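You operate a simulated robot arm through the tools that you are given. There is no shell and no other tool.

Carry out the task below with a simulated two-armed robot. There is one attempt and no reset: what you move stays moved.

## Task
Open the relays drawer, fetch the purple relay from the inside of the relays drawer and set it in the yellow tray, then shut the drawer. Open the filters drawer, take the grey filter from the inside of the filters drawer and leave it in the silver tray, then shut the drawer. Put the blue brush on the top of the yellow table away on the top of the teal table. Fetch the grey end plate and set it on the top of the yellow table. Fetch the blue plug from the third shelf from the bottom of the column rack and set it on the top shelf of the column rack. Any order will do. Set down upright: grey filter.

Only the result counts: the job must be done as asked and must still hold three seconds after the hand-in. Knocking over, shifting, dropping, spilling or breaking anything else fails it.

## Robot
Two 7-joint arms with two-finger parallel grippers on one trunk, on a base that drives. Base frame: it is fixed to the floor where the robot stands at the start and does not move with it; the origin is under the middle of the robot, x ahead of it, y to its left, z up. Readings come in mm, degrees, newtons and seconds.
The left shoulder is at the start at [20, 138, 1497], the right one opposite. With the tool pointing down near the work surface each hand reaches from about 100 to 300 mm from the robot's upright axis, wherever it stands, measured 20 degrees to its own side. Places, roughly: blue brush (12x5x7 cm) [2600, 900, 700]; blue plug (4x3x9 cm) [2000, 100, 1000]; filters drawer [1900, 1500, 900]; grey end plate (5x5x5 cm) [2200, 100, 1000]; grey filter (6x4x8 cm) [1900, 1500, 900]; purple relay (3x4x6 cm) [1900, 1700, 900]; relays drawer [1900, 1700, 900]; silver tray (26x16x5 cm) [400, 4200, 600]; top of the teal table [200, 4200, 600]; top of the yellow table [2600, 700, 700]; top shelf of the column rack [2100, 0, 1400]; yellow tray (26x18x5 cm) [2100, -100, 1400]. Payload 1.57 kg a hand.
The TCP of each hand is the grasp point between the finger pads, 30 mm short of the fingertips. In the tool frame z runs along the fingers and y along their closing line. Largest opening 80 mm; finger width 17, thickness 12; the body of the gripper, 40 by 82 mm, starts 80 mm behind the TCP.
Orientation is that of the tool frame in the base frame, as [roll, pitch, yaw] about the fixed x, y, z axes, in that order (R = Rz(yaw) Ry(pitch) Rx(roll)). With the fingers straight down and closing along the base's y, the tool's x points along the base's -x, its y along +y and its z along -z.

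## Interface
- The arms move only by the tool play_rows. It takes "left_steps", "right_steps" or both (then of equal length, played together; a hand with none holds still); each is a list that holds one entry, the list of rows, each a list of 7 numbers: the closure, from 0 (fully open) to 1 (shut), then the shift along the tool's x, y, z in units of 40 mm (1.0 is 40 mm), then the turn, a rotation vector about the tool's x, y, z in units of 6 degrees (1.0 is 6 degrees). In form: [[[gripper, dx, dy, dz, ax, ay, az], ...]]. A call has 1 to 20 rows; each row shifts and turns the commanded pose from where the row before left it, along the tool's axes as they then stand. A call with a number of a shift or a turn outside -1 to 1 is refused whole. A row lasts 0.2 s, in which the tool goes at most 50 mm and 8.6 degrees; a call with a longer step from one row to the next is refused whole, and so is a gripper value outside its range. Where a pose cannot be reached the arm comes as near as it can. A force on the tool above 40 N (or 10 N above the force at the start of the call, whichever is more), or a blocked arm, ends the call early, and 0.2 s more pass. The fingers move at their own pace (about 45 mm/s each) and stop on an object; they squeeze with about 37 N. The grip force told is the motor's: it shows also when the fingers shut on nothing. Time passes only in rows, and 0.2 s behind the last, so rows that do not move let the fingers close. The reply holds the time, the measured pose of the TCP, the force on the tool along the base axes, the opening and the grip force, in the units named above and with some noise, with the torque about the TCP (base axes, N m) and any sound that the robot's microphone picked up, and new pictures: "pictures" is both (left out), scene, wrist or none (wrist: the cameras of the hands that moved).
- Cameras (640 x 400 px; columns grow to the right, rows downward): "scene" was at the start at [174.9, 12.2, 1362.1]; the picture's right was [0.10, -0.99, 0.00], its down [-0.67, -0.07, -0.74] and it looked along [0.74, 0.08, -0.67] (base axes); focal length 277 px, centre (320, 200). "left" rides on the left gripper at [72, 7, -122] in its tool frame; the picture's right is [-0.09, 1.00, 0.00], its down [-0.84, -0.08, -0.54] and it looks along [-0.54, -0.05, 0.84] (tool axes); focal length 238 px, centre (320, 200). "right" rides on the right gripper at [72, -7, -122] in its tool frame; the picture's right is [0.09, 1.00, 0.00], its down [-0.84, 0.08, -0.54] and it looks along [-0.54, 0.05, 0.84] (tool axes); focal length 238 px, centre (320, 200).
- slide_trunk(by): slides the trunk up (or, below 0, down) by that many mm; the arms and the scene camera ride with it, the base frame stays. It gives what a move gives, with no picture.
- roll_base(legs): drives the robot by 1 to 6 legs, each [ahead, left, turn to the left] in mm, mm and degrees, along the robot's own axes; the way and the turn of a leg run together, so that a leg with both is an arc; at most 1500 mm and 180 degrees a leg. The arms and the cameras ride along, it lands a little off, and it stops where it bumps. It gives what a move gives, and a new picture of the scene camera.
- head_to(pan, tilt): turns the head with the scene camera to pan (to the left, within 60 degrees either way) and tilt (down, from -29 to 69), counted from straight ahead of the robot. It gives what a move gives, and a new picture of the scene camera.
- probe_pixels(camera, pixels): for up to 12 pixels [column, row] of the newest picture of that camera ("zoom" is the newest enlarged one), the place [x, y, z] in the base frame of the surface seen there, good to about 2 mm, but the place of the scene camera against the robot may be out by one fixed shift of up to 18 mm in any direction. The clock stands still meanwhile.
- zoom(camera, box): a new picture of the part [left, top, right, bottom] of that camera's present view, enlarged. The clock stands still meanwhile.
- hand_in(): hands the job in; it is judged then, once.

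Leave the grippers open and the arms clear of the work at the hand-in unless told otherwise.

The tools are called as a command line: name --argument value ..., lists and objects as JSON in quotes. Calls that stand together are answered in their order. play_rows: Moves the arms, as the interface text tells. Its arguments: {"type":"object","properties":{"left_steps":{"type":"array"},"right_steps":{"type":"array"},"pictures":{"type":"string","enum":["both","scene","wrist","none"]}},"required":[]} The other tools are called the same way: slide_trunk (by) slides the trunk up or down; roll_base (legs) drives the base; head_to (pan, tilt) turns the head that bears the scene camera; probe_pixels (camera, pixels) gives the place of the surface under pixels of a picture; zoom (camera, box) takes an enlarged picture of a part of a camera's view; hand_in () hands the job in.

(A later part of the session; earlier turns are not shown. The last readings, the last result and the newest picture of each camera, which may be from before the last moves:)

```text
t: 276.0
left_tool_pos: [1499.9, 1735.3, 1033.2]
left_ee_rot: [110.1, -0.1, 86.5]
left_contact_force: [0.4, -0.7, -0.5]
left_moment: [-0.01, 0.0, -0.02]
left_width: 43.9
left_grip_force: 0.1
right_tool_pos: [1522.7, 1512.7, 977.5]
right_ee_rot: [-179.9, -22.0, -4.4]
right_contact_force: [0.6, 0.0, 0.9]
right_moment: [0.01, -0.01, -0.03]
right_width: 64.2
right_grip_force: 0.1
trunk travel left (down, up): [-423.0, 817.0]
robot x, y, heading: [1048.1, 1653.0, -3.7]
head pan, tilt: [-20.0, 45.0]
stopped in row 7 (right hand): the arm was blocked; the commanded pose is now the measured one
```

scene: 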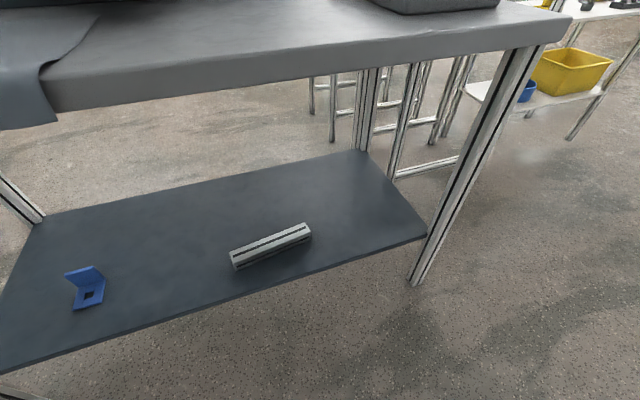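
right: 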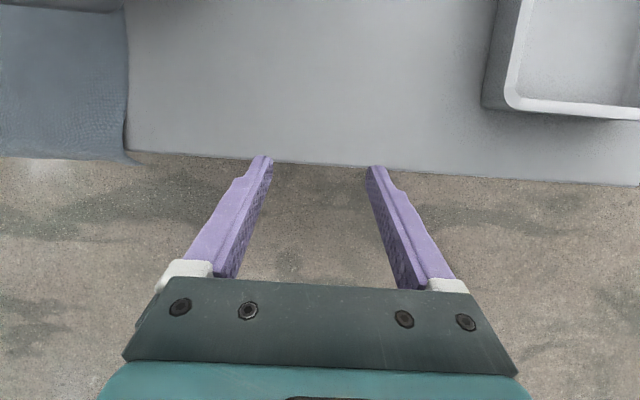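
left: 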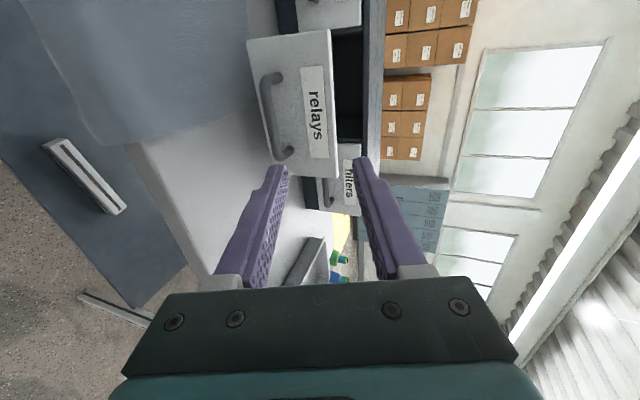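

The right arm ran out of reach (shoulder too low for the steep tool). I raise the trunk 250 mm, then set the right tool to 60° down with TCP ~265 below the shoulder.

slide_trunk --by 250

play_rows --right_steps '[[[0.2, 0, 0, 0, 0, 0.667, 0], [0.2, 0, 0, 0, 0, 0.667, 0], [0.2, -0.314, 0, 0.944, 0, 0, 0], [0.2, -0.314, 0, 0.944, 0, 0, 0], [0.2, -0.314, 0, 0.944, 0, 0, 0], [0.2, -0.314, 0, 0.944, 0, 0, 0], [0.2, -0.314, 0, 0.944, 0, 0, 0], [0.2, 0, 0, 0, 0, 0, 0]]]' --pictures "wrist"

```text
t: 278.5
left_tool_pos: [1497.8, 1736.4, 1282.2]
left_ee_rot: [110.1, -0.1, 86.5]
left_contact_force: [0.0, 0.8, -0.5]
left_moment: [0.02, 0.01, -0.03]
left_width: 44.0
left_grip_force: 0.0
right_tool_pos: [1522.3, 1512.8, 1226.6]
right_ee_rot: [-179.8, -22.0, -4.4]
right_contact_force: [-1.1, 0.2, 0.0]
right_moment: [-0.05, -0.02, -0.01]
right_width: 64.0
right_grip_force: 0.1
trunk travel left (down, up): [-673.0, 567.0]
robot x, y, heading: [1045.6, 1649.6, -3.5]
head pan, tilt: [-20.0, 45.0]
```

```text
t: 280.3
left_tool_pos: [1498.9, 1736.0, 1283.5]
left_ee_rot: [110.0, -0.1, 86.4]
left_contact_force: [-0.1, -0.2, 0.1]
left_moment: [0.01, -0.01, -0.01]
left_width: 43.9
left_grip_force: 0.1
right_tool_pos: [1562.7, 1511.1, 1034.0]
right_ee_rot: [-179.8, -30.1, -4.5]
right_contact_force: [-0.3, -0.6, -0.2]
right_moment: [0.01, 0.02, -0.02]
right_width: 63.9
right_grip_force: 0.1
trunk travel left (down, up): [-673.0, 567.0]
robot x, y, heading: [1046.6, 1652.2, -3.5]
head pan, tilt: [-20.0, 45.0]
```

right: 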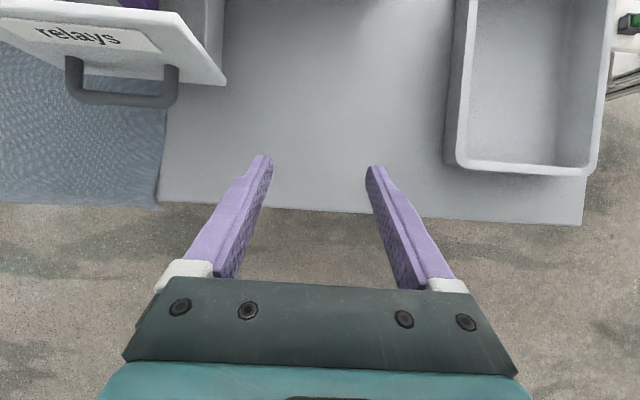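

Now right TCP is ~524 mm ahead, 60° down. I raise 40 mm more for clearance and shift to line up the right hand with the relays drawer.

slide_trunk --by 40

roll_base --legs '[[132, 209, 0]]'

zoom --camera "right" --box '[0, 0, 640, 400]'

```text
t: 281.2
left_tool_pos: [1499.5, 1735.5, 1321.9]
left_ee_rot: [110.0, 0.0, 86.4]
left_contact_force: [-0.2, 0.1, -1.0]
left_moment: [-0.01, 0.05, 0.0]
left_width: 44.2
left_grip_force: 0.0
right_tool_pos: [1561.9, 1511.1, 1073.7]
right_ee_rot: [-179.8, -30.1, -4.6]
right_contact_force: [0.4, -0.1, 1.6]
right_moment: [0.0, -0.02, -0.01]
right_width: 64.1
right_grip_force: 0.0
trunk travel left (down, up): [-713.0, 527.0]
robot x, y, heading: [1044.0, 1653.1, -3.6]
head pan, tilt: [-20.0, 45.0]
```

```text
t: 283.0
left_tool_pos: [1645.8, 1933.6, 1322.7]
left_ee_rot: [110.0, 0.0, 86.7]
left_contact_force: [0.1, 0.6, 0.3]
left_moment: [-0.03, 0.0, -0.01]
left_width: 44.1
left_grip_force: 0.1
right_tool_pos: [1707.5, 1711.0, 1074.5]
right_ee_rot: [-179.8, -30.1, -4.4]
right_contact_force: [0.6, 0.2, -0.3]
right_moment: [0.02, -0.03, -0.01]
right_width: 64.0
right_grip_force: 0.0
trunk travel left (down, up): [-713.0, 527.0]
robot x, y, heading: [1191.0, 1853.2, -3.4]
head pan, tilt: [-20.0, 45.0]
```

scene: 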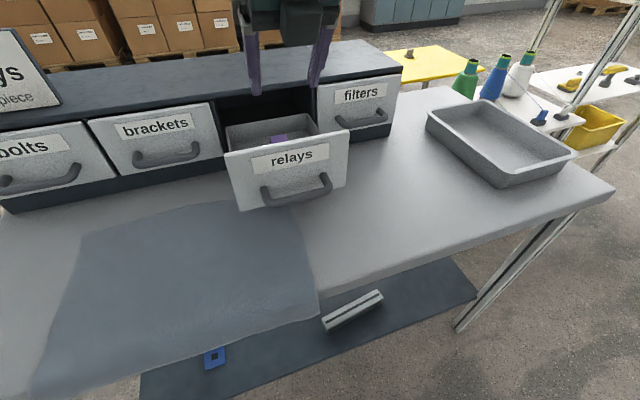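

```text
1.00 times, centred on (320, 200) of right (not enlarged: the box is as wide or as high as the picture)
```

zoom: 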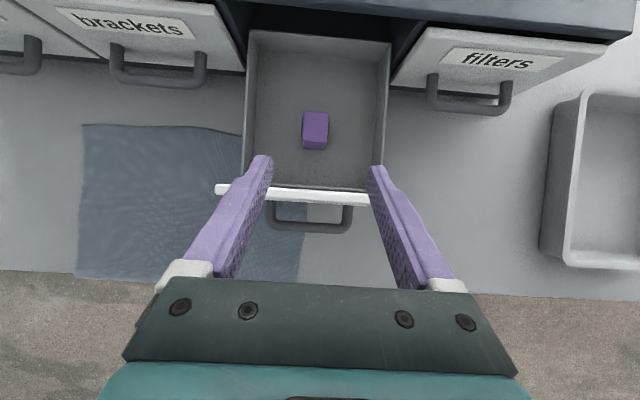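

The relay is in clear view at (315,130). I zoom and probe it.

zoom --camera "right" --box '[220, 20, 420, 220]'

probe_pixels --camera "zoom" --pixels '[[270, 195], [345, 195], [270, 240], [345, 240], [308, 215], [308, 265], [308, 190], [330, 362], [150, 60], [540, 60], [420, 260], [308, 245]]'

```text
2.00 times, centred on (320, 120) of right
```

zoom: 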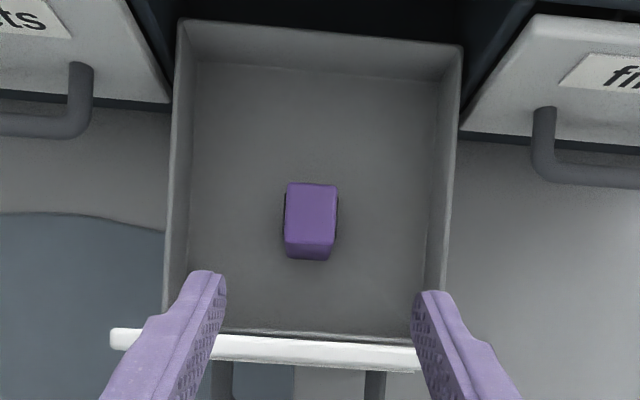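

```text
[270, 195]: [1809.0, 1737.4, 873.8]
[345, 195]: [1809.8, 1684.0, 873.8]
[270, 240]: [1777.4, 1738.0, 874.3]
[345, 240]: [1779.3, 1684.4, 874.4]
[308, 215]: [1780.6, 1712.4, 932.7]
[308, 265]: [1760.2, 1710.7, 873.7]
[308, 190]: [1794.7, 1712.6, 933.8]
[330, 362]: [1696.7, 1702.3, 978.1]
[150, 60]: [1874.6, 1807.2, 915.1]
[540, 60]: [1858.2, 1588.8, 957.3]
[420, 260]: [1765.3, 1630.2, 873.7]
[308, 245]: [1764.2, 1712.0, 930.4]
```

Relay: top z 933, x 1762–1798, y≈1711 (30 mm wide). I drive 77 mm forward and 5 left so the TCP stands above it.

roll_base --legs '[[77, 5, 0]]'

zoom --camera "right" --box '[0, 0, 640, 400]'

probe_pixels --camera "zoom" --pixels '[[310, 205], [300, 210], [325, 210], [312, 195], [312, 225], [290, 210], [335, 210]]'

```text
t: 284.0
left_tool_pos: [1723.1, 1933.0, 1322.8]
left_ee_rot: [110.1, 0.0, 86.4]
left_contact_force: [-0.1, -0.2, 0.6]
left_moment: [0.01, 0.02, -0.02]
left_width: 44.0
left_grip_force: 0.0
right_tool_pos: [1785.1, 1708.8, 1075.1]
right_ee_rot: [-179.8, -30.1, -4.6]
right_contact_force: [0.2, 0.4, 0.1]
right_moment: [0.01, 0.02, -0.02]
right_width: 64.1
right_grip_force: 0.0
trunk travel left (down, up): [-713.0, 527.0]
robot x, y, heading: [1270.3, 1850.6, -3.7]
head pan, tilt: [-20.0, 45.0]
```

scene: 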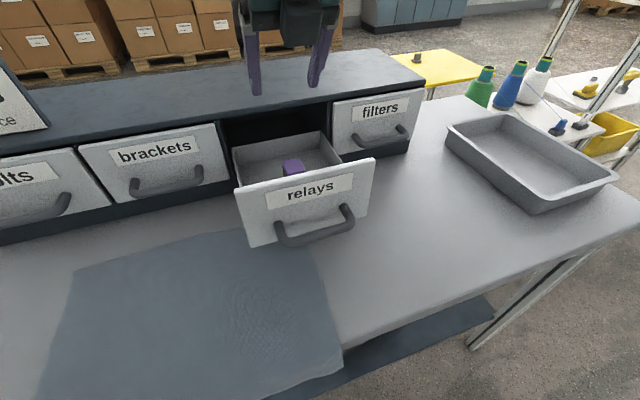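

```text
1.00 times, centred on (320, 200) of right (not enlarged: the box is as wide or as high as the picture)
```

zoom: 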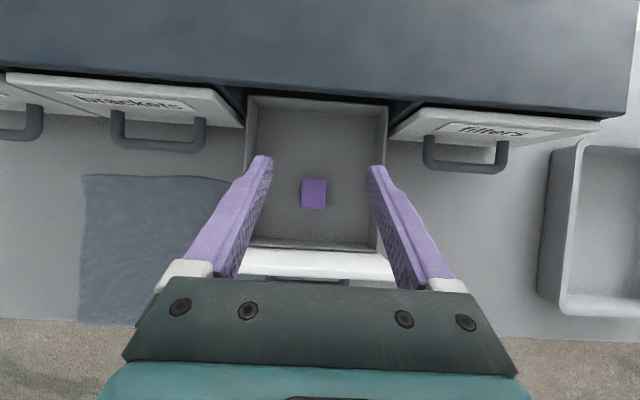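

```text
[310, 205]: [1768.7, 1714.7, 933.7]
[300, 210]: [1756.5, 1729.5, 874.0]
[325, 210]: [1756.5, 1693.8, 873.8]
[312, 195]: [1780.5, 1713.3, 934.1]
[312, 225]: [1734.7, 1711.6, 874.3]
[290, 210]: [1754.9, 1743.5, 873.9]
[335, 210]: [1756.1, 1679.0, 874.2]
```

play_rows --right_steps '[[[0.2, 0, -0.065, 0, 0, 0, 0], [0.2, 0, 0, 0, 0, 0, 0]]]' --pictures "none"

slide_trunk --by -110

zoom --camera "right" --box '[160, 100, 480, 300]'

```text
t: 284.6
left_tool_pos: [1722.7, 1932.5, 1321.7]
left_ee_rot: [110.1, 0.0, 86.3]
left_contact_force: [-0.7, -0.1, 0.0]
left_moment: [-0.02, 0.01, 0.02]
left_width: 44.0
left_grip_force: 0.0
right_tool_pos: [1786.2, 1711.7, 1074.9]
right_ee_rot: [-179.7, -30.1, -4.6]
right_contact_force: [0.7, 0.2, -0.7]
right_moment: [0.02, 0.01, -0.01]
right_width: 63.9
right_grip_force: 0.0
trunk travel left (down, up): [-713.0, 527.0]
robot x, y, heading: [1267.8, 1853.7, -3.8]
head pan, tilt: [-20.0, 45.0]
```

```text
t: 286.0
left_tool_pos: [1723.0, 1932.2, 1213.7]
left_ee_rot: [110.0, 0.1, 86.3]
left_contact_force: [-0.3, -0.5, -0.1]
left_moment: [0.0, -0.06, 0.0]
left_width: 44.0
left_grip_force: 0.1
right_tool_pos: [1785.2, 1710.6, 965.3]
right_ee_rot: [-179.8, -30.1, -4.7]
right_contact_force: [0.2, -1.1, -0.5]
right_moment: [-0.01, 0.0, 0.0]
right_width: 64.0
right_grip_force: 0.0
trunk travel left (down, up): [-603.0, 637.0]
robot x, y, heading: [1268.4, 1852.3, -3.8]
head pan, tilt: [-20.0, 45.0]
```

```text
2.00 times, centred on (320, 200) of right
```

zoom: 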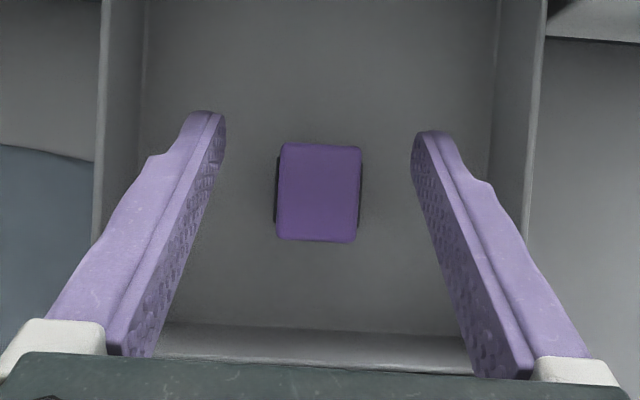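

Centred. I lower another 51 mm and close on the relay.

slide_trunk --by -51

play_rows --right_steps '[[[1, 0, 0, 0, 0, 0, 0], [1, 0, 0, 0, 0, 0, 0], [1, 0, 0, 0, 0, 0, 0], [1, 0, 0, 0, 0, 0, 0], [1, 0, 0, 0, 0, 0, 0]]]' --pictures "wrist"

```text
t: 287.0
left_tool_pos: [1724.4, 1932.2, 1163.3]
left_ee_rot: [109.9, 0.0, 86.4]
left_contact_force: [0.7, 0.0, -0.6]
left_moment: [0.0, 0.0, -0.01]
left_width: 44.2
left_grip_force: 0.1
right_tool_pos: [1790.4, 1711.3, 918.1]
right_ee_rot: [-179.9, -30.4, -4.6]
right_contact_force: [14.6, 0.4, 11.3]
right_moment: [-0.08, 1.83, 0.16]
right_width: 63.7
right_grip_force: 0.0
trunk travel left (down, up): [-552.0, 688.0]
robot x, y, heading: [1272.4, 1851.3, -3.3]
head pan, tilt: [-20.0, 45.0]
```

```text
t: 288.2
left_tool_pos: [1726.7, 1933.4, 1164.7]
left_ee_rot: [109.9, 0.0, 86.4]
left_contact_force: [-0.8, 0.0, -0.7]
left_moment: [0.01, 0.0, 0.0]
left_width: 44.0
left_grip_force: 0.1
right_tool_pos: [1790.2, 1710.1, 917.5]
right_ee_rot: [-179.8, -30.4, -4.6]
right_contact_force: [15.9, -0.8, 18.2]
right_moment: [-0.05, 1.83, 0.27]
right_width: 29.3
right_grip_force: 36.9
trunk travel left (down, up): [-552.0, 688.0]
robot x, y, heading: [1268.1, 1851.2, -3.6]
head pan, tilt: [-20.0, 45.0]
```

right: 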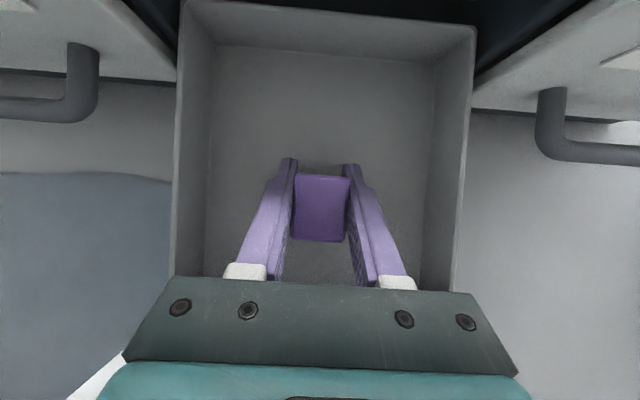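

The relay is gripped (29.3 mm); the hand leans a bit on the front panel (≈15–18 N), so I lift straight up now.

slide_trunk --by 150

zoom --camera "right" --box '[160, 100, 480, 300]'

```text
t: 289.9
left_tool_pos: [1722.4, 1931.5, 1311.0]
left_ee_rot: [110.0, 0.0, 86.4]
left_contact_force: [0.1, -0.6, 0.3]
left_moment: [0.03, 0.02, 0.04]
left_width: 43.8
left_grip_force: 0.2
right_tool_pos: [1785.1, 1711.5, 1062.8]
right_ee_rot: [-179.7, -30.1, -4.6]
right_contact_force: [-0.1, -0.5, -1.1]
right_moment: [-0.01, 0.0, 0.03]
right_width: 29.3
right_grip_force: 37.5
trunk travel left (down, up): [-702.0, 538.0]
robot x, y, heading: [1274.2, 1850.7, -3.7]
head pan, tilt: [-20.0, 45.0]
```

```text
2.00 times, centred on (320, 200) of right
```

zoom: 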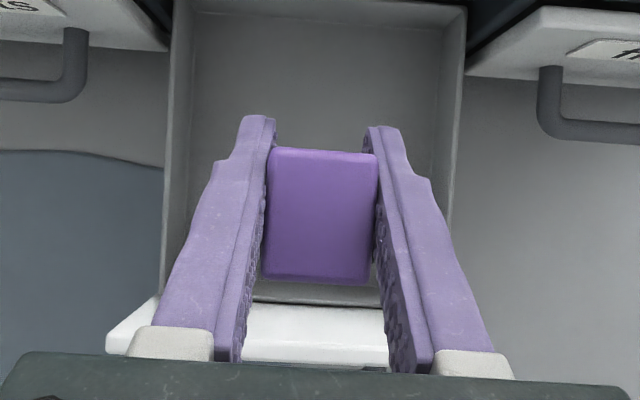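

The relay is held. I deliver it to the yellow tray first and will close the drawer afterwards with free hands. I back away and drive to the front of the rack.

roll_base --legs '[[-280, 0, 0], [0, 0, 3.7], [0, -1500, 0], [0, -380, 0]]'

slide_trunk --by 400

head_to --pan 0 --tilt 25

```text
t: 301.4
left_tool_pos: [1451.5, 93.1, 1312.1]
left_ee_rot: [110.2, -0.1, 91.0]
left_contact_force: [0.0, -0.8, 0.8]
left_moment: [-0.01, 0.0, -0.04]
left_width: 43.8
left_grip_force: 0.0
right_tool_pos: [1530.2, -123.7, 1065.4]
right_ee_rot: [-179.8, -30.1, -0.1]
right_contact_force: [-0.1, -0.3, -0.9]
right_moment: [-0.01, 0.0, 0.02]
right_width: 29.5
right_grip_force: 37.1
trunk travel left (down, up): [-702.0, 538.0]
robot x, y, heading: [1004.2, -23.4, 0.7]
head pan, tilt: [-20.0, 45.0]
```

scene: 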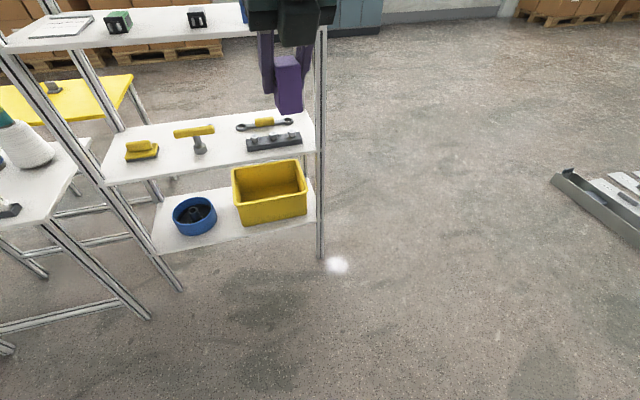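

```text
t: 305.3
left_tool_pos: [1450.1, 91.5, 1712.6]
left_ee_rot: [110.0, 0.0, 90.9]
left_contact_force: [0.3, 0.3, -0.3]
left_moment: [0.0, -0.01, 0.0]
left_width: 43.9
left_grip_force: 0.0
right_tool_pos: [1529.4, -124.4, 1463.0]
right_ee_rot: [-179.8, -30.0, 0.0]
right_contact_force: [0.4, 0.3, -0.7]
right_moment: [0.0, 0.02, 0.01]
right_width: 29.3
right_grip_force: 36.6
trunk travel left (down, up): [-1102.0, 138.0]
robot x, y, heading: [1004.0, -24.1, 0.8]
head pan, tilt: [-20.0, 45.0]
```

```text
t: 306.1
left_tool_pos: [1451.0, 91.6, 1711.4]
left_ee_rot: [110.1, -0.1, 90.9]
left_contact_force: [0.3, -0.7, 0.0]
left_moment: [0.01, 0.02, -0.01]
left_width: 43.9
left_grip_force: 0.1
right_tool_pos: [1529.9, -124.1, 1463.4]
right_ee_rot: [-179.8, -30.1, 0.0]
right_contact_force: [-0.1, -0.2, -1.0]
right_moment: [-0.02, -0.02, 0.04]
right_width: 29.4
right_grip_force: 37.1
trunk travel left (down, up): [-1102.0, 138.0]
robot x, y, heading: [1004.2, -25.4, 0.8]
head pan, tilt: [0.0, 25.0]
```

scene: 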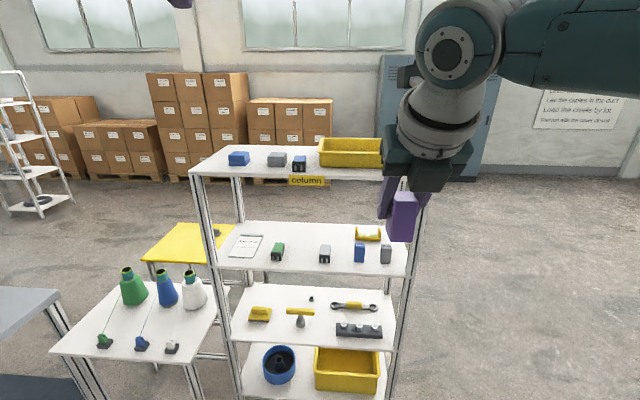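

The relay hangs at z≈1420–1480. I raise 60 mm more and drive forward 440 mm to near the tray.

slide_trunk --by 60

roll_base --legs '[[440, 0, -0.8]]'

zoom --camera "right" --box '[0, 0, 640, 400]'

probe_pixels --camera "zoom" --pixels '[[250, 100], [400, 100], [320, 80], [200, 60], [450, 60], [230, 150]]'

```text
t: 307.1
left_tool_pos: [1449.5, 92.7, 1770.3]
left_ee_rot: [110.1, 0.0, 90.8]
left_contact_force: [0.0, -0.2, 0.6]
left_moment: [-0.01, 0.01, 0.02]
left_width: 43.9
left_grip_force: 0.0
right_tool_pos: [1529.3, -123.8, 1525.3]
right_ee_rot: [-179.8, -30.1, 0.0]
right_contact_force: [0.5, -0.6, -0.9]
right_moment: [-0.01, -0.02, -0.01]
right_width: 29.4
right_grip_force: 36.6
trunk travel left (down, up): [-1162.0, 78.0]
robot x, y, heading: [1008.2, -23.4, 0.8]
head pan, tilt: [0.0, 25.0]
```

```text
t: 309.8
left_tool_pos: [1905.2, 82.7, 1771.8]
left_ee_rot: [110.1, 0.0, 89.5]
left_contact_force: [0.0, -0.4, 0.7]
left_moment: [0.02, -0.03, -0.02]
left_width: 44.0
left_grip_force: 0.1
right_tool_pos: [1978.7, -135.7, 1524.1]
right_ee_rot: [-179.8, -30.1, -1.5]
right_contact_force: [0.0, -0.5, -1.2]
right_moment: [-0.01, -0.01, -0.01]
right_width: 29.4
right_grip_force: 37.3
trunk travel left (down, up): [-1162.0, 78.0]
robot x, y, heading: [1455.3, -25.4, -0.4]
head pan, tilt: [0.0, 25.0]
```

scene: 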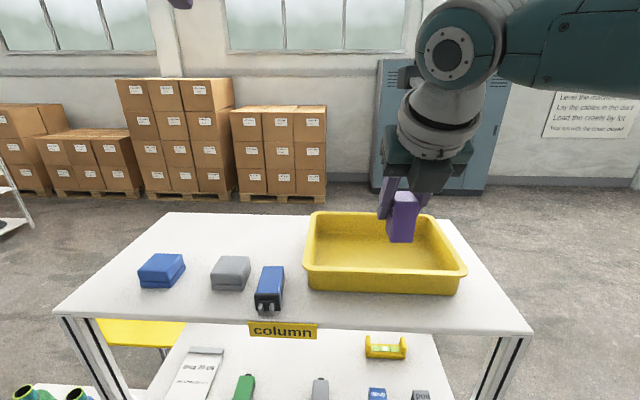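

```text
1.00 times, centred on (320, 200) of right (not enlarged: the box is as wide or as high as the picture)
```

zoom: 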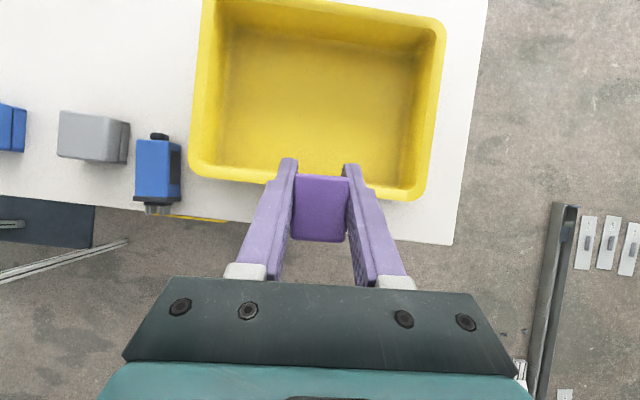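

```text
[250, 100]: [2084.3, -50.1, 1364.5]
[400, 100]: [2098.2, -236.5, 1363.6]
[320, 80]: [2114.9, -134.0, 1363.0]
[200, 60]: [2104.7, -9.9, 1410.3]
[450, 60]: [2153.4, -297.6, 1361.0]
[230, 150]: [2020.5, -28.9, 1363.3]
```

Tray floor z≈1364, x 2005–2160, y −25…−240. I drive 85 mm forward and lower ~112 mm.

roll_base --legs '[[82, 0, 0]]'

slide_trunk --by -108

zoom --camera "right" --box '[0, 0, 640, 400]'

```text
t: 310.9
left_tool_pos: [1984.1, 81.0, 1771.6]
left_ee_rot: [110.1, 0.0, 89.6]
left_contact_force: [0.4, 0.3, 0.1]
left_moment: [0.04, 0.03, 0.02]
left_width: 43.8
left_grip_force: 0.2
right_tool_pos: [2058.3, -135.9, 1524.0]
right_ee_rot: [-179.8, -29.9, -1.4]
right_contact_force: [-1.3, 0.2, -0.5]
right_moment: [0.01, 0.0, -0.02]
right_width: 29.1
right_grip_force: 37.0
trunk travel left (down, up): [-1162.0, 78.0]
robot x, y, heading: [1537.2, -24.9, -0.6]
head pan, tilt: [0.0, 25.0]
```

scene: 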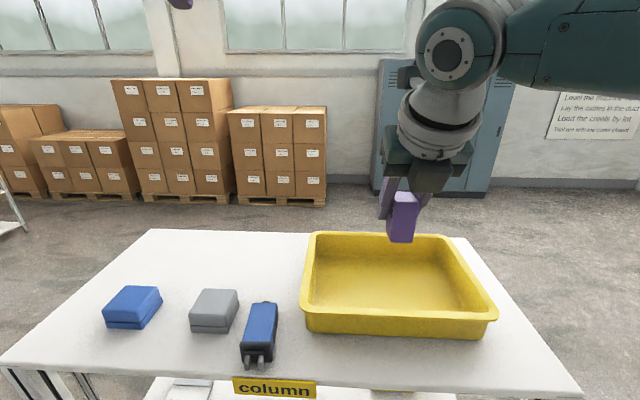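

```text
t: 312.3
left_tool_pos: [1984.6, 81.4, 1663.1]
left_ee_rot: [110.1, 0.0, 89.7]
left_contact_force: [-0.3, 0.7, -0.4]
left_moment: [0.01, -0.01, 0.02]
left_width: 43.9
left_grip_force: 0.2
right_tool_pos: [2058.2, -136.5, 1415.0]
right_ee_rot: [-179.7, -30.0, -1.4]
right_contact_force: [-1.0, 0.2, -0.2]
right_moment: [0.0, -0.01, 0.01]
right_width: 29.3
right_grip_force: 36.5
trunk travel left (down, up): [-1054.0, 186.0]
robot x, y, heading: [1536.8, -24.8, -0.4]
head pan, tilt: [0.0, 25.0]
```

```text
1.00 times, centred on (320, 200) of right (not enlarged: the box is as wide or as high as the picture)
```

zoom: 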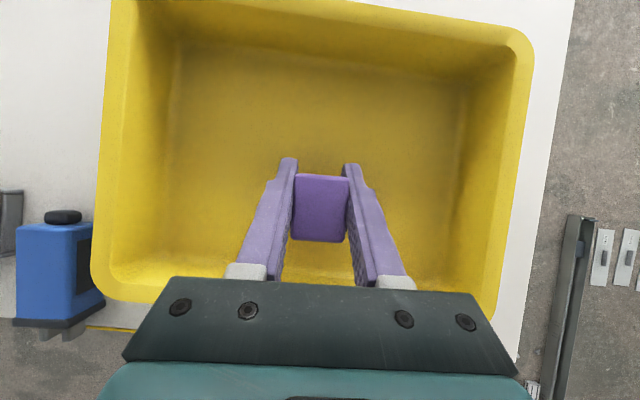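

Relay bottom about 6–8 mm above the tray floor. I lower in small arm steps until contact.

play_rows --right_steps '[[[1, -0.025, 0, 0.0433, 0, 0, 0], [1, -0.025, 0, 0.0433, 0, 0, 0], [1, 0, 0, 0, 0, 0, 0]]]' --pictures "none"

play_rows --right_steps '[[[1, -0.015, 0, 0.026, 0, 0, 0], [1, -0.015, 0, 0.026, 0, 0, 0], [1, 0, 0, 0, 0, 0, 0]]]' --pictures "none"

```text
t: 313.1
left_tool_pos: [1985.4, 83.0, 1663.5]
left_ee_rot: [110.1, 0.0, 89.6]
left_contact_force: [-0.1, 1.0, 0.7]
left_moment: [0.03, 0.04, 0.01]
left_width: 44.2
left_grip_force: 0.1
right_tool_pos: [2058.1, -135.7, 1412.4]
right_ee_rot: [-179.9, -30.0, -1.4]
right_contact_force: [-1.0, 0.1, -1.1]
right_moment: [0.0, 0.02, -0.04]
right_width: 29.2
right_grip_force: 36.8
trunk travel left (down, up): [-1054.0, 186.0]
robot x, y, heading: [1536.9, -28.0, -0.3]
head pan, tilt: [0.0, 25.0]
```

```text
t: 313.9
left_tool_pos: [1984.8, 81.0, 1664.7]
left_ee_rot: [110.1, 0.0, 89.7]
left_contact_force: [-0.1, -0.6, -0.1]
left_moment: [-0.03, 0.02, 0.0]
left_width: 43.8
left_grip_force: 0.1
right_tool_pos: [2058.2, -136.0, 1409.6]
right_ee_rot: [-179.8, -30.0, -1.4]
right_contact_force: [-0.3, -0.2, 0.2]
right_moment: [0.02, -0.01, 0.01]
right_width: 29.6
right_grip_force: 36.6
trunk travel left (down, up): [-1054.0, 186.0]
robot x, y, heading: [1536.0, -24.7, -0.4]
head pan, tilt: [0.0, 25.0]
```

play_rows --right_steps '[[[1, -0.0125, 0, 0.0217, 0, 0, 0], [1, -0.0125, 0, 0.0217, 0, 0, 0], [1, 0, 0, 0, 0, 0, 0]]]' --pictures "none"

```text
t: 314.7
left_tool_pos: [1984.1, 82.7, 1663.9]
left_ee_rot: [110.1, -0.1, 89.5]
left_contact_force: [-0.2, 0.2, -0.2]
left_moment: [0.0, 0.01, -0.02]
left_width: 44.0
left_grip_force: 0.1
right_tool_pos: [2058.3, -137.1, 1407.3]
right_ee_rot: [-179.8, -30.1, -1.3]
right_contact_force: [-0.1, -0.2, -0.1]
right_moment: [-0.01, 0.0, -0.02]
right_width: 29.4
right_grip_force: 36.8
trunk travel left (down, up): [-1054.0, 186.0]
robot x, y, heading: [1539.1, -25.5, -0.5]
head pan, tilt: [0.0, 25.0]
```

Contact by height (bottom at 1364) and the weight reading has vanished. I open.

play_rows --right_steps '[[[0.35, 0, 0, 0, 0, 0, 0], [0.35, 0, 0, 0, 0, 0, 0], [0.35, 0, 0, 0, 0, 0, 0]]]' --pictures "wrist"

```text
t: 315.5
left_tool_pos: [1983.7, 82.1, 1663.7]
left_ee_rot: [110.1, 0.0, 89.4]
left_contact_force: [-0.3, -0.1, -0.7]
left_moment: [-0.02, -0.02, 0.02]
left_width: 43.9
left_grip_force: 0.1
right_tool_pos: [2058.6, -137.4, 1407.2]
right_ee_rot: [-179.8, -30.2, -1.4]
right_contact_force: [1.0, -0.1, 0.2]
right_moment: [0.02, 0.02, 0.01]
right_width: 52.1
right_grip_force: 0.1
trunk travel left (down, up): [-1054.0, 186.0]
robot x, y, heading: [1536.4, -22.0, -0.4]
head pan, tilt: [0.0, 25.0]
```

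right: 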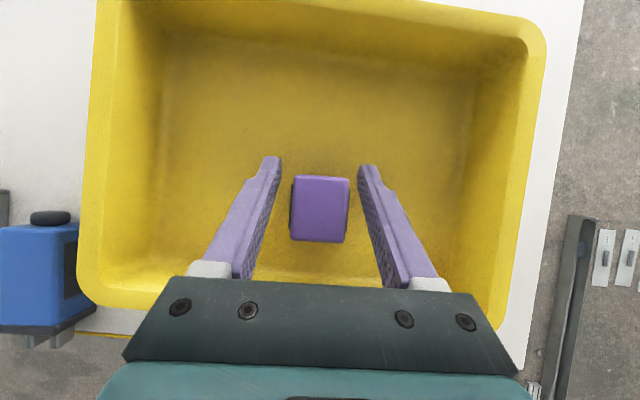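

The relay stands in the yellow tray. I lift straight up 130 mm, then back away.

slide_trunk --by 130

roll_base --legs '[[-500, 0, 0]]'

zoom --camera "scene" --box '[160, 110, 480, 310]'

```text
t: 317.1
left_tool_pos: [1984.2, 81.4, 1793.6]
left_ee_rot: [110.1, -0.1, 89.6]
left_contact_force: [-0.7, 0.9, 0.5]
left_moment: [0.01, 0.0, -0.03]
left_width: 44.0
left_grip_force: 0.0
right_tool_pos: [2059.0, -136.5, 1536.5]
right_ee_rot: [-179.8, -30.1, -1.4]
right_contact_force: [0.6, -0.4, -0.3]
right_moment: [-0.01, -0.01, -0.02]
right_width: 52.1
right_grip_force: 0.0
trunk travel left (down, up): [-1184.0, 56.0]
robot x, y, heading: [1536.5, -23.6, -0.4]
head pan, tilt: [0.0, 25.0]
```

```text
t: 320.0
left_tool_pos: [1485.3, 86.8, 1794.4]
left_ee_rot: [110.0, 0.0, 89.7]
left_contact_force: [1.0, 0.3, -0.3]
left_moment: [-0.02, 0.01, -0.01]
left_width: 44.0
left_grip_force: 0.1
right_tool_pos: [1559.4, -132.2, 1537.1]
right_ee_rot: [-179.8, -30.1, -1.2]
right_contact_force: [0.3, 0.1, -0.7]
right_moment: [0.01, -0.01, 0.02]
right_width: 52.0
right_grip_force: 0.1
trunk travel left (down, up): [-1184.0, 56.0]
robot x, y, heading: [1041.0, -20.5, -0.6]
head pan, tilt: [0.0, 25.0]
```

scene: 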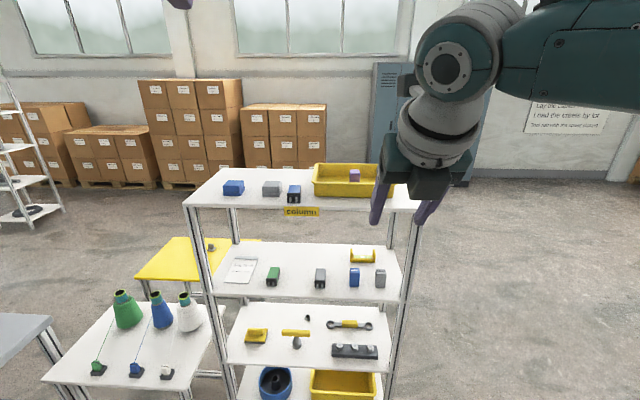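

```text
2.00 times, centred on (320, 210) of scene
```

zoom: 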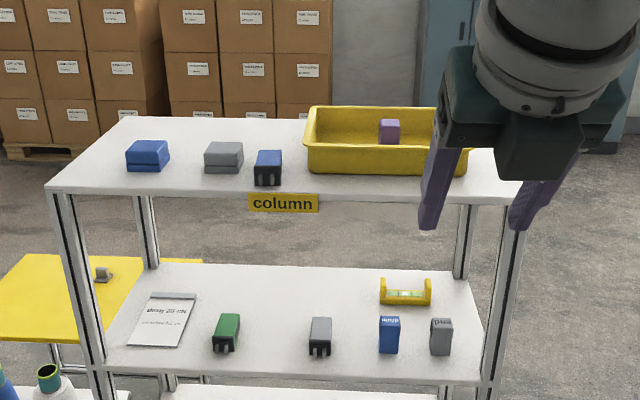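

Relay and plug stand well. Now back to the cabinet: I strafe left to y≈1640, and reposition the arms (left lowered and fingers shut for pushing, right raised).

roll_base --legs '[[-60, 0, 0.6], [0, 1500, 0], [0, 170, -3.8]]'

play_rows --left_steps '[[[1, 0, -0.564, 0.205, 0, 0, 0], [1, 0, -0.564, 0.205, 0, 0, 0], [1, 0, -0.564, 0.205, 0, 0, 0], [1, 0, -0.564, 0.205, 0, 0, 0], [1, 0, -0.564, 0.205, 0, 0, 0]]]' --right_steps '[[[0.2, 0.098, 0, -0.81, 0, 0, 0], [0.2, 0.098, 0, -0.81, 0, 0, 0], [0.2, 0.098, 0, -0.81, 0, 0, 0], [0.2, 0.098, 0, -0.81, 0, 0, 0], [0.2, 0.098, 0, -0.81, 0, 0, 0]]]' --pictures "none"

slide_trunk --by -400

slide_trunk --by -250

head_to --pan 0 --tilt 25

```text
t: 329.3
left_tool_pos: [1460.6, 1770.7, 1793.8]
left_ee_rot: [110.0, 0.0, 84.7]
left_contact_force: [0.4, -0.4, -0.1]
left_moment: [-0.02, 0.02, 0.01]
left_width: 43.7
left_grip_force: 0.1
right_tool_pos: [1516.4, 1546.5, 1536.8]
right_ee_rot: [-179.8, -30.1, -6.3]
right_contact_force: [-0.7, -0.5, -0.1]
right_moment: [0.01, 0.03, -0.01]
right_width: 51.9
right_grip_force: 0.1
trunk travel left (down, up): [-1184.0, 56.0]
robot x, y, heading: [1008.7, 1700.4, -5.3]
head pan, tilt: [0.0, 25.0]
```

scene: 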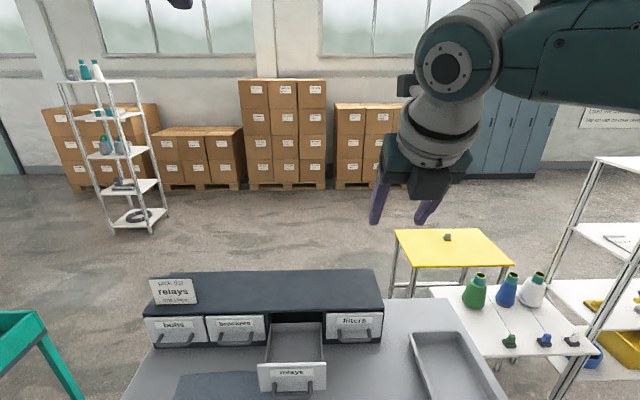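

```text
t: 330.5
left_tool_pos: [1460.6, 1770.0, 1674.4]
left_ee_rot: [110.1, 0.0, 84.7]
left_contact_force: [0.6, -0.9, -0.6]
left_moment: [-0.01, 0.0, -0.03]
left_width: 0.0
left_grip_force: 21.4
right_tool_pos: [1454.6, 1552.0, 1688.1]
right_ee_rot: [-179.8, -30.0, -6.3]
right_contact_force: [0.6, -0.7, -0.5]
right_moment: [-0.02, -0.02, 0.02]
right_width: 64.0
right_grip_force: 0.0
trunk travel left (down, up): [-1184.0, 56.0]
robot x, y, heading: [1005.6, 1701.0, -5.2]
head pan, tilt: [0.0, 25.0]
```

```text
t: 334.3
left_tool_pos: [1462.4, 1770.7, 1274.1]
left_ee_rot: [110.2, 0.0, 84.7]
left_contact_force: [-0.3, 0.5, 0.0]
left_moment: [0.0, -0.01, -0.04]
left_width: 0.0
left_grip_force: 21.3
right_tool_pos: [1456.4, 1553.4, 1288.9]
right_ee_rot: [-179.8, -30.2, -6.1]
right_contact_force: [-0.3, -0.2, -0.2]
right_moment: [0.01, 0.04, 0.03]
right_width: 64.0
right_grip_force: 0.1
trunk travel left (down, up): [-784.0, 456.0]
robot x, y, heading: [1006.7, 1702.9, -5.3]
head pan, tilt: [0.0, 25.0]
```

```text
t: 336.9
left_tool_pos: [1463.0, 1771.2, 1025.2]
left_ee_rot: [110.0, 0.0, 84.8]
left_contact_force: [-0.7, -0.1, 0.3]
left_moment: [-0.01, 0.0, -0.02]
left_width: 0.0
left_grip_force: 21.0
right_tool_pos: [1453.8, 1552.6, 1037.7]
right_ee_rot: [-179.8, -30.2, -6.3]
right_contact_force: [-0.2, 0.2, 0.3]
right_moment: [0.04, 0.03, 0.02]
right_width: 63.9
right_grip_force: 0.0
trunk travel left (down, up): [-534.0, 706.0]
robot x, y, heading: [1006.5, 1699.8, -5.5]
head pan, tilt: [0.0, 25.0]
```

```text
t: 337.5
left_tool_pos: [1462.2, 1769.8, 1023.7]
left_ee_rot: [110.2, 0.1, 84.7]
left_contact_force: [1.1, -0.6, -0.7]
left_moment: [-0.02, 0.0, -0.01]
left_width: 0.0
left_grip_force: 21.3
right_tool_pos: [1454.9, 1551.8, 1037.8]
right_ee_rot: [-179.8, -30.1, -6.2]
right_contact_force: [0.1, -0.4, 0.5]
right_moment: [0.02, 0.03, 0.03]
right_width: 63.9
right_grip_force: 0.1
trunk travel left (down, up): [-534.0, 706.0]
robot x, y, heading: [1009.3, 1700.2, -5.3]
head pan, tilt: [0.0, 25.0]
```

scene: 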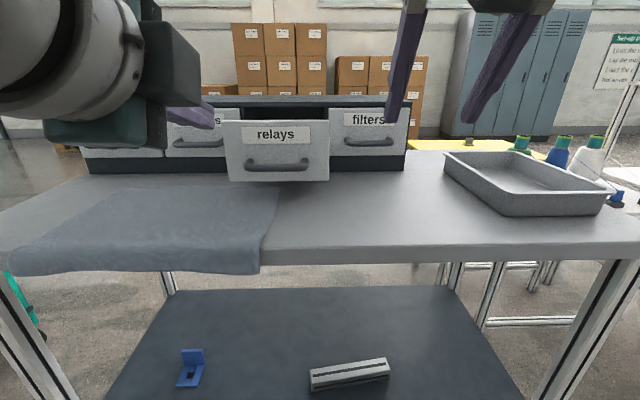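

I turn +1.5°, lower to push height, shift right 52, then extend the left arm toward the relays front panel.

roll_base --legs '[[0, 0, 1.5], [30, -52, 0]]'

slide_trunk --by -65

play_rows --left_steps '[[[1, 0, 0.331, 0.911, 0, 0, 0], [1, 0, 0.331, 0.911, 0, 0, 0], [1, 0, 0.331, 0.911, 0, 0, 0], [1, 0, 0.2, 0.55, 0, 0, 0], [1, 0, 0, 0, 0, 0, 0]]]' --pictures "both"

```text
t: 338.8
left_tool_pos: [1485.3, 1728.4, 1025.1]
left_ee_rot: [110.2, 0.0, 86.2]
left_contact_force: [-0.1, -1.5, -1.1]
left_moment: [0.02, 0.0, 0.01]
left_width: 0.1
left_grip_force: 21.7
right_tool_pos: [1484.7, 1509.7, 1039.3]
right_ee_rot: [-179.8, -30.2, -4.6]
right_contact_force: [0.1, -0.9, 0.0]
right_moment: [-0.01, 0.03, 0.0]
right_width: 63.9
right_grip_force: 0.0
trunk travel left (down, up): [-534.0, 706.0]
robot x, y, heading: [1030.2, 1649.4, -3.6]
head pan, tilt: [0.0, 25.0]
```

scene: 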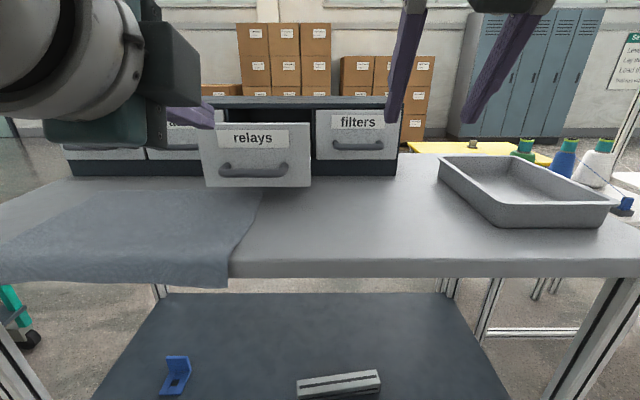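

```text
t: 339.9
left_tool_pos: [1486.2, 1729.7, 958.6]
left_ee_rot: [110.1, -0.1, 86.2]
left_contact_force: [-0.4, 0.6, 0.5]
left_moment: [0.01, -0.05, -0.01]
left_width: 0.0
left_grip_force: 21.3
right_tool_pos: [1486.0, 1510.1, 972.9]
right_ee_rot: [-179.8, -30.1, -4.7]
right_contact_force: [0.4, 0.7, -0.5]
right_moment: [0.0, -0.02, -0.03]
right_width: 64.1
right_grip_force: 0.1
trunk travel left (down, up): [-469.0, 771.0]
robot x, y, heading: [1034.2, 1649.1, -4.0]
head pan, tilt: [0.0, 25.0]
```

```text
t: 341.1
left_tool_pos: [1623.5, 1720.2, 958.3]
left_ee_rot: [110.1, 0.0, 86.1]
left_contact_force: [-0.4, 0.1, 0.5]
left_moment: [-0.01, -0.02, 0.01]
left_width: 0.0
left_grip_force: 21.2
right_tool_pos: [1485.0, 1510.2, 972.6]
right_ee_rot: [-179.9, -30.0, -4.7]
right_contact_force: [0.8, 1.4, 0.3]
right_moment: [-0.02, 0.03, -0.01]
right_width: 64.0
right_grip_force: 0.0
trunk travel left (down, up): [-469.0, 771.0]
robot x, y, heading: [1032.8, 1650.4, -3.8]
head pan, tilt: [0.0, 25.0]
```

scene: 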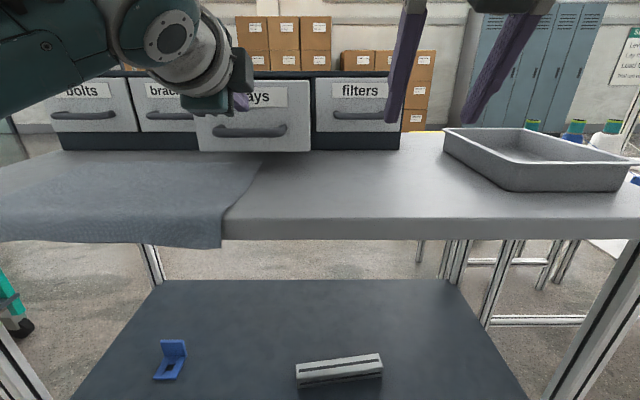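
left: 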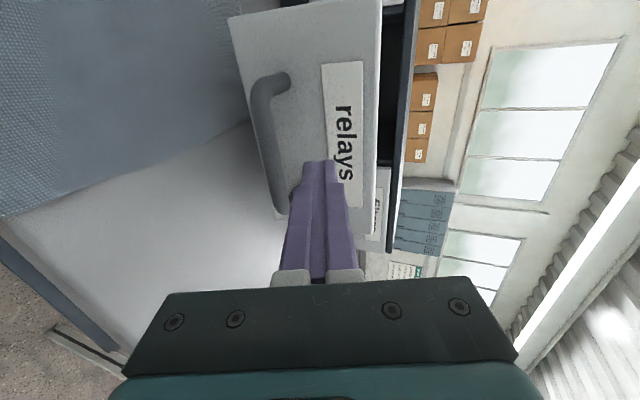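

The shut fingers face the relays panel at (1652, 1718, 948). I drive 180 mm forward, pushing the drawer in.

roll_base --legs '[[180, 0, 0]]'

zoom --camera "left" --box '[0, 0, 640, 400]'

```text
t: 342.6
left_tool_pos: [1802.1, 1706.0, 956.7]
left_ee_rot: [110.1, -0.2, 86.3]
left_contact_force: [-0.1, 1.0, 0.0]
left_moment: [-0.02, -0.01, 0.03]
left_width: 0.0
left_grip_force: 21.8
right_tool_pos: [1663.9, 1498.5, 972.7]
right_ee_rot: [-179.8, -30.1, -4.8]
right_contact_force: [0.1, -0.4, -0.1]
right_moment: [0.0, 0.0, -0.04]
right_width: 64.0
right_grip_force: 0.0
trunk travel left (down, up): [-469.0, 771.0]
robot x, y, heading: [1212.5, 1639.9, -3.8]
head pan, tilt: [0.0, 25.0]
```

scene: 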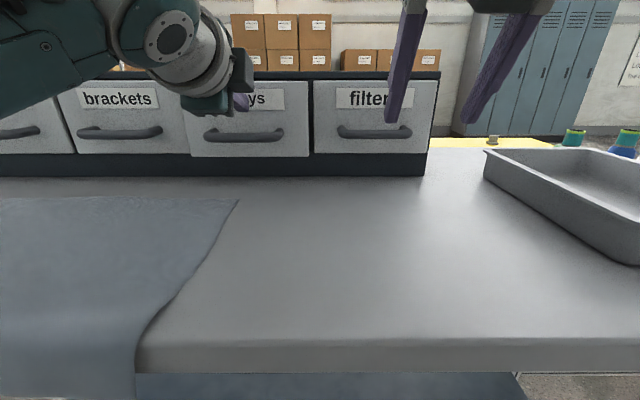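

```text
1.00 times, centred on (320, 200) of left (not enlarged: the box is as wide or as high as the picture)
```

zoom: 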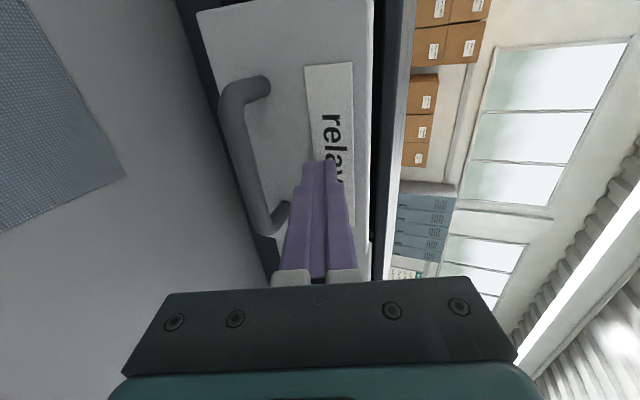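

The drawer is nearly in. I push the remaining ~30 mm with the arm in small steps.

play_rows --left_steps '[[[1, 0, 0.085, 0.235, 0, 0, 0], [1, 0, 0.085, 0.235, 0, 0, 0], [1, 0, 0.085, 0.235, 0, 0, 0], [1, 0, 0, 0, 0, 0, 0]]]' --pictures "wrist"

```text
t: 343.6
left_tool_pos: [1833.3, 1704.9, 958.7]
left_ee_rot: [110.2, 0.0, 86.1]
left_contact_force: [0.4, -0.1, 0.7]
left_moment: [0.0, -0.03, 0.03]
left_width: 0.1
left_grip_force: 21.4
right_tool_pos: [1664.7, 1496.9, 973.6]
right_ee_rot: [-179.7, -30.0, -4.8]
right_contact_force: [-0.4, -0.3, -0.3]
right_moment: [0.02, -0.03, -0.03]
right_width: 64.0
right_grip_force: 0.0
trunk travel left (down, up): [-469.0, 771.0]
robot x, y, heading: [1215.2, 1637.5, -4.0]
head pan, tilt: [0.0, 25.0]
```

left: 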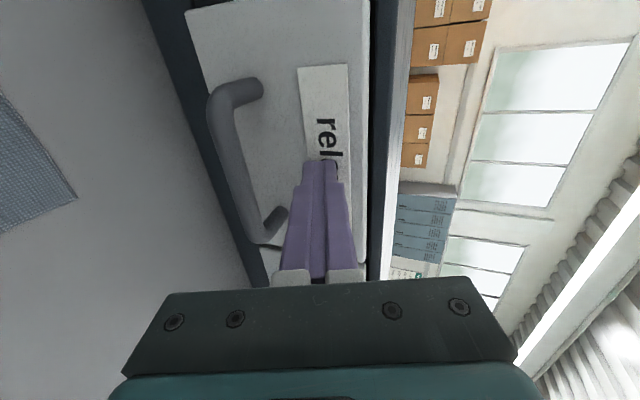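

play_rows --left_steps '[[[1, 0, 0.034, 0.094, 0, 0, 0], [1, 0, 0.034, 0.094, 0, 0, 0], [1, 0, 0, 0, 0, 0, 0]]]' --pictures "none"

```text
t: 344.2
left_tool_pos: [1833.1, 1703.8, 957.8]
left_ee_rot: [110.1, 0.0, 86.1]
left_contact_force: [-29.9, 6.2, 4.8]
left_moment: [0.0, -0.13, 0.11]
left_width: 0.0
left_grip_force: 21.4
right_tool_pos: [1658.4, 1500.2, 970.5]
right_ee_rot: [-179.7, -29.7, -4.8]
right_contact_force: [-0.2, 0.9, -0.6]
right_moment: [0.02, 0.0, -0.03]
right_width: 64.0
right_grip_force: 0.1
trunk travel left (down, up): [-469.0, 771.0]
robot x, y, heading: [1211.8, 1636.5, -3.8]
head pan, tilt: [0.0, 25.0]
stopped in row 2 (left hand): the force on the tool passed its limit at 46 N (the readings are from after the stop); the commanded pose is now the measured one
```

The drawer reached its closed stop (force limit). I retract the left hand 80 mm and check the front's flushness.

play_rows --left_steps '[[[1, 0, -0.342, -0.93, 0, 0, 0], [1, 0, -0.342, -0.93, 0, 0, 0], [0.5, 0, 0, 0, 0, 0, 0]]]' --pictures "both"

zoom --camera "right" --box '[0, 0, 640, 400]'

```text
t: 345.0
left_tool_pos: [1761.2, 1707.7, 960.5]
left_ee_rot: [109.8, 0.1, 86.0]
left_contact_force: [-0.4, -0.7, 1.0]
left_moment: [0.02, 0.03, 0.01]
left_width: 32.0
left_grip_force: 0.0
right_tool_pos: [1664.9, 1499.1, 974.1]
right_ee_rot: [-179.8, -30.0, -4.8]
right_contact_force: [0.0, -0.7, -0.3]
right_moment: [0.0, 0.0, -0.04]
right_width: 63.9
right_grip_force: 0.1
trunk travel left (down, up): [-469.0, 771.0]
robot x, y, heading: [1208.4, 1634.4, -4.0]
head pan, tilt: [0.0, 25.0]
```

scene: 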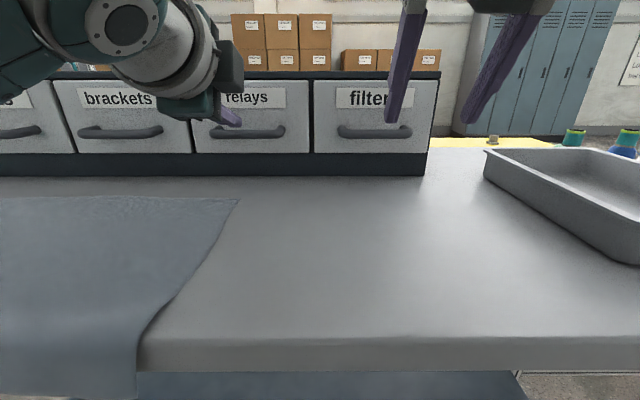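
left: 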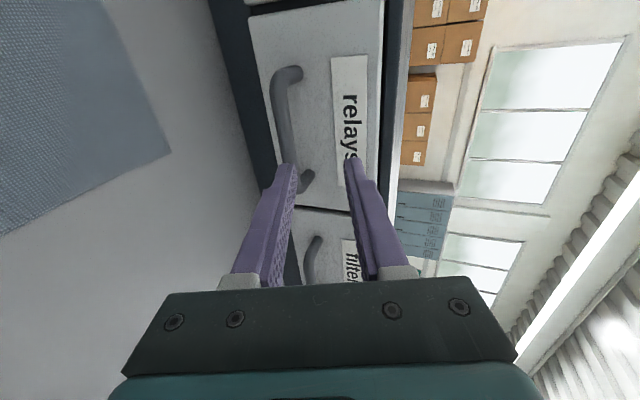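

```text
1.00 times, centred on (320, 200) of right (not enlarged: the box is as wide or as high as the picture)
```

zoom: 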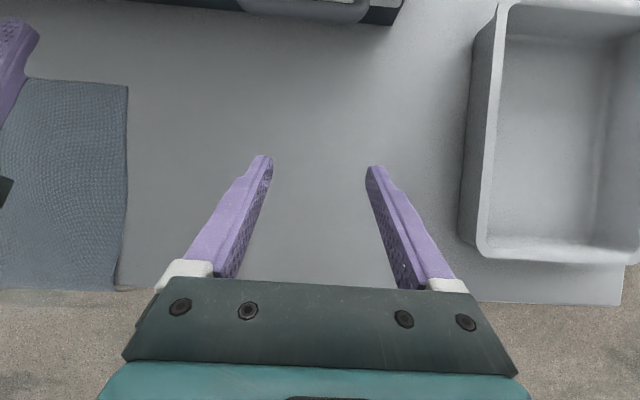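

probe_pixels --camera "left" --pixels '[[320, 50], [320, 100], [325, 170], [330, 195], [330, 220], [335, 235], [290, 90], [288, 130], [313, 250], [355, 30]]'

probe_pixels --camera "scene" --pixels '[[110, 115], [160, 115], [215, 112], [250, 115], [300, 112], [325, 112], [375, 115], [420, 112], [60, 130], [375, 132], [260, 132], [115, 132]]'

```text
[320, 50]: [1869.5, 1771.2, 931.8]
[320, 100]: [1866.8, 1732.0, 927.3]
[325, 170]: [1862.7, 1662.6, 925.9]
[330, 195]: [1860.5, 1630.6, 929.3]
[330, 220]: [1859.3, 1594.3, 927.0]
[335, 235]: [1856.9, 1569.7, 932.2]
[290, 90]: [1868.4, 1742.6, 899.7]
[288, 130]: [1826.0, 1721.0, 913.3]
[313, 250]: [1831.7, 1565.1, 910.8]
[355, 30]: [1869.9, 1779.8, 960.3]
```

```text
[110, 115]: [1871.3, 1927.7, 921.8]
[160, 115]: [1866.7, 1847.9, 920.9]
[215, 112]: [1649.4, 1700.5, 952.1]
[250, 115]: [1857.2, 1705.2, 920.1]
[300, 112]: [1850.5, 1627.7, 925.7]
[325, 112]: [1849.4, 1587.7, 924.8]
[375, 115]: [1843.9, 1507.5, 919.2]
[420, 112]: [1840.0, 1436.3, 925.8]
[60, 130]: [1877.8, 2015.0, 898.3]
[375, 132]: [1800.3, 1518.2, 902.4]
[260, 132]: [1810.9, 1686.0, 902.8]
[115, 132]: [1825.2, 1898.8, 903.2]
```

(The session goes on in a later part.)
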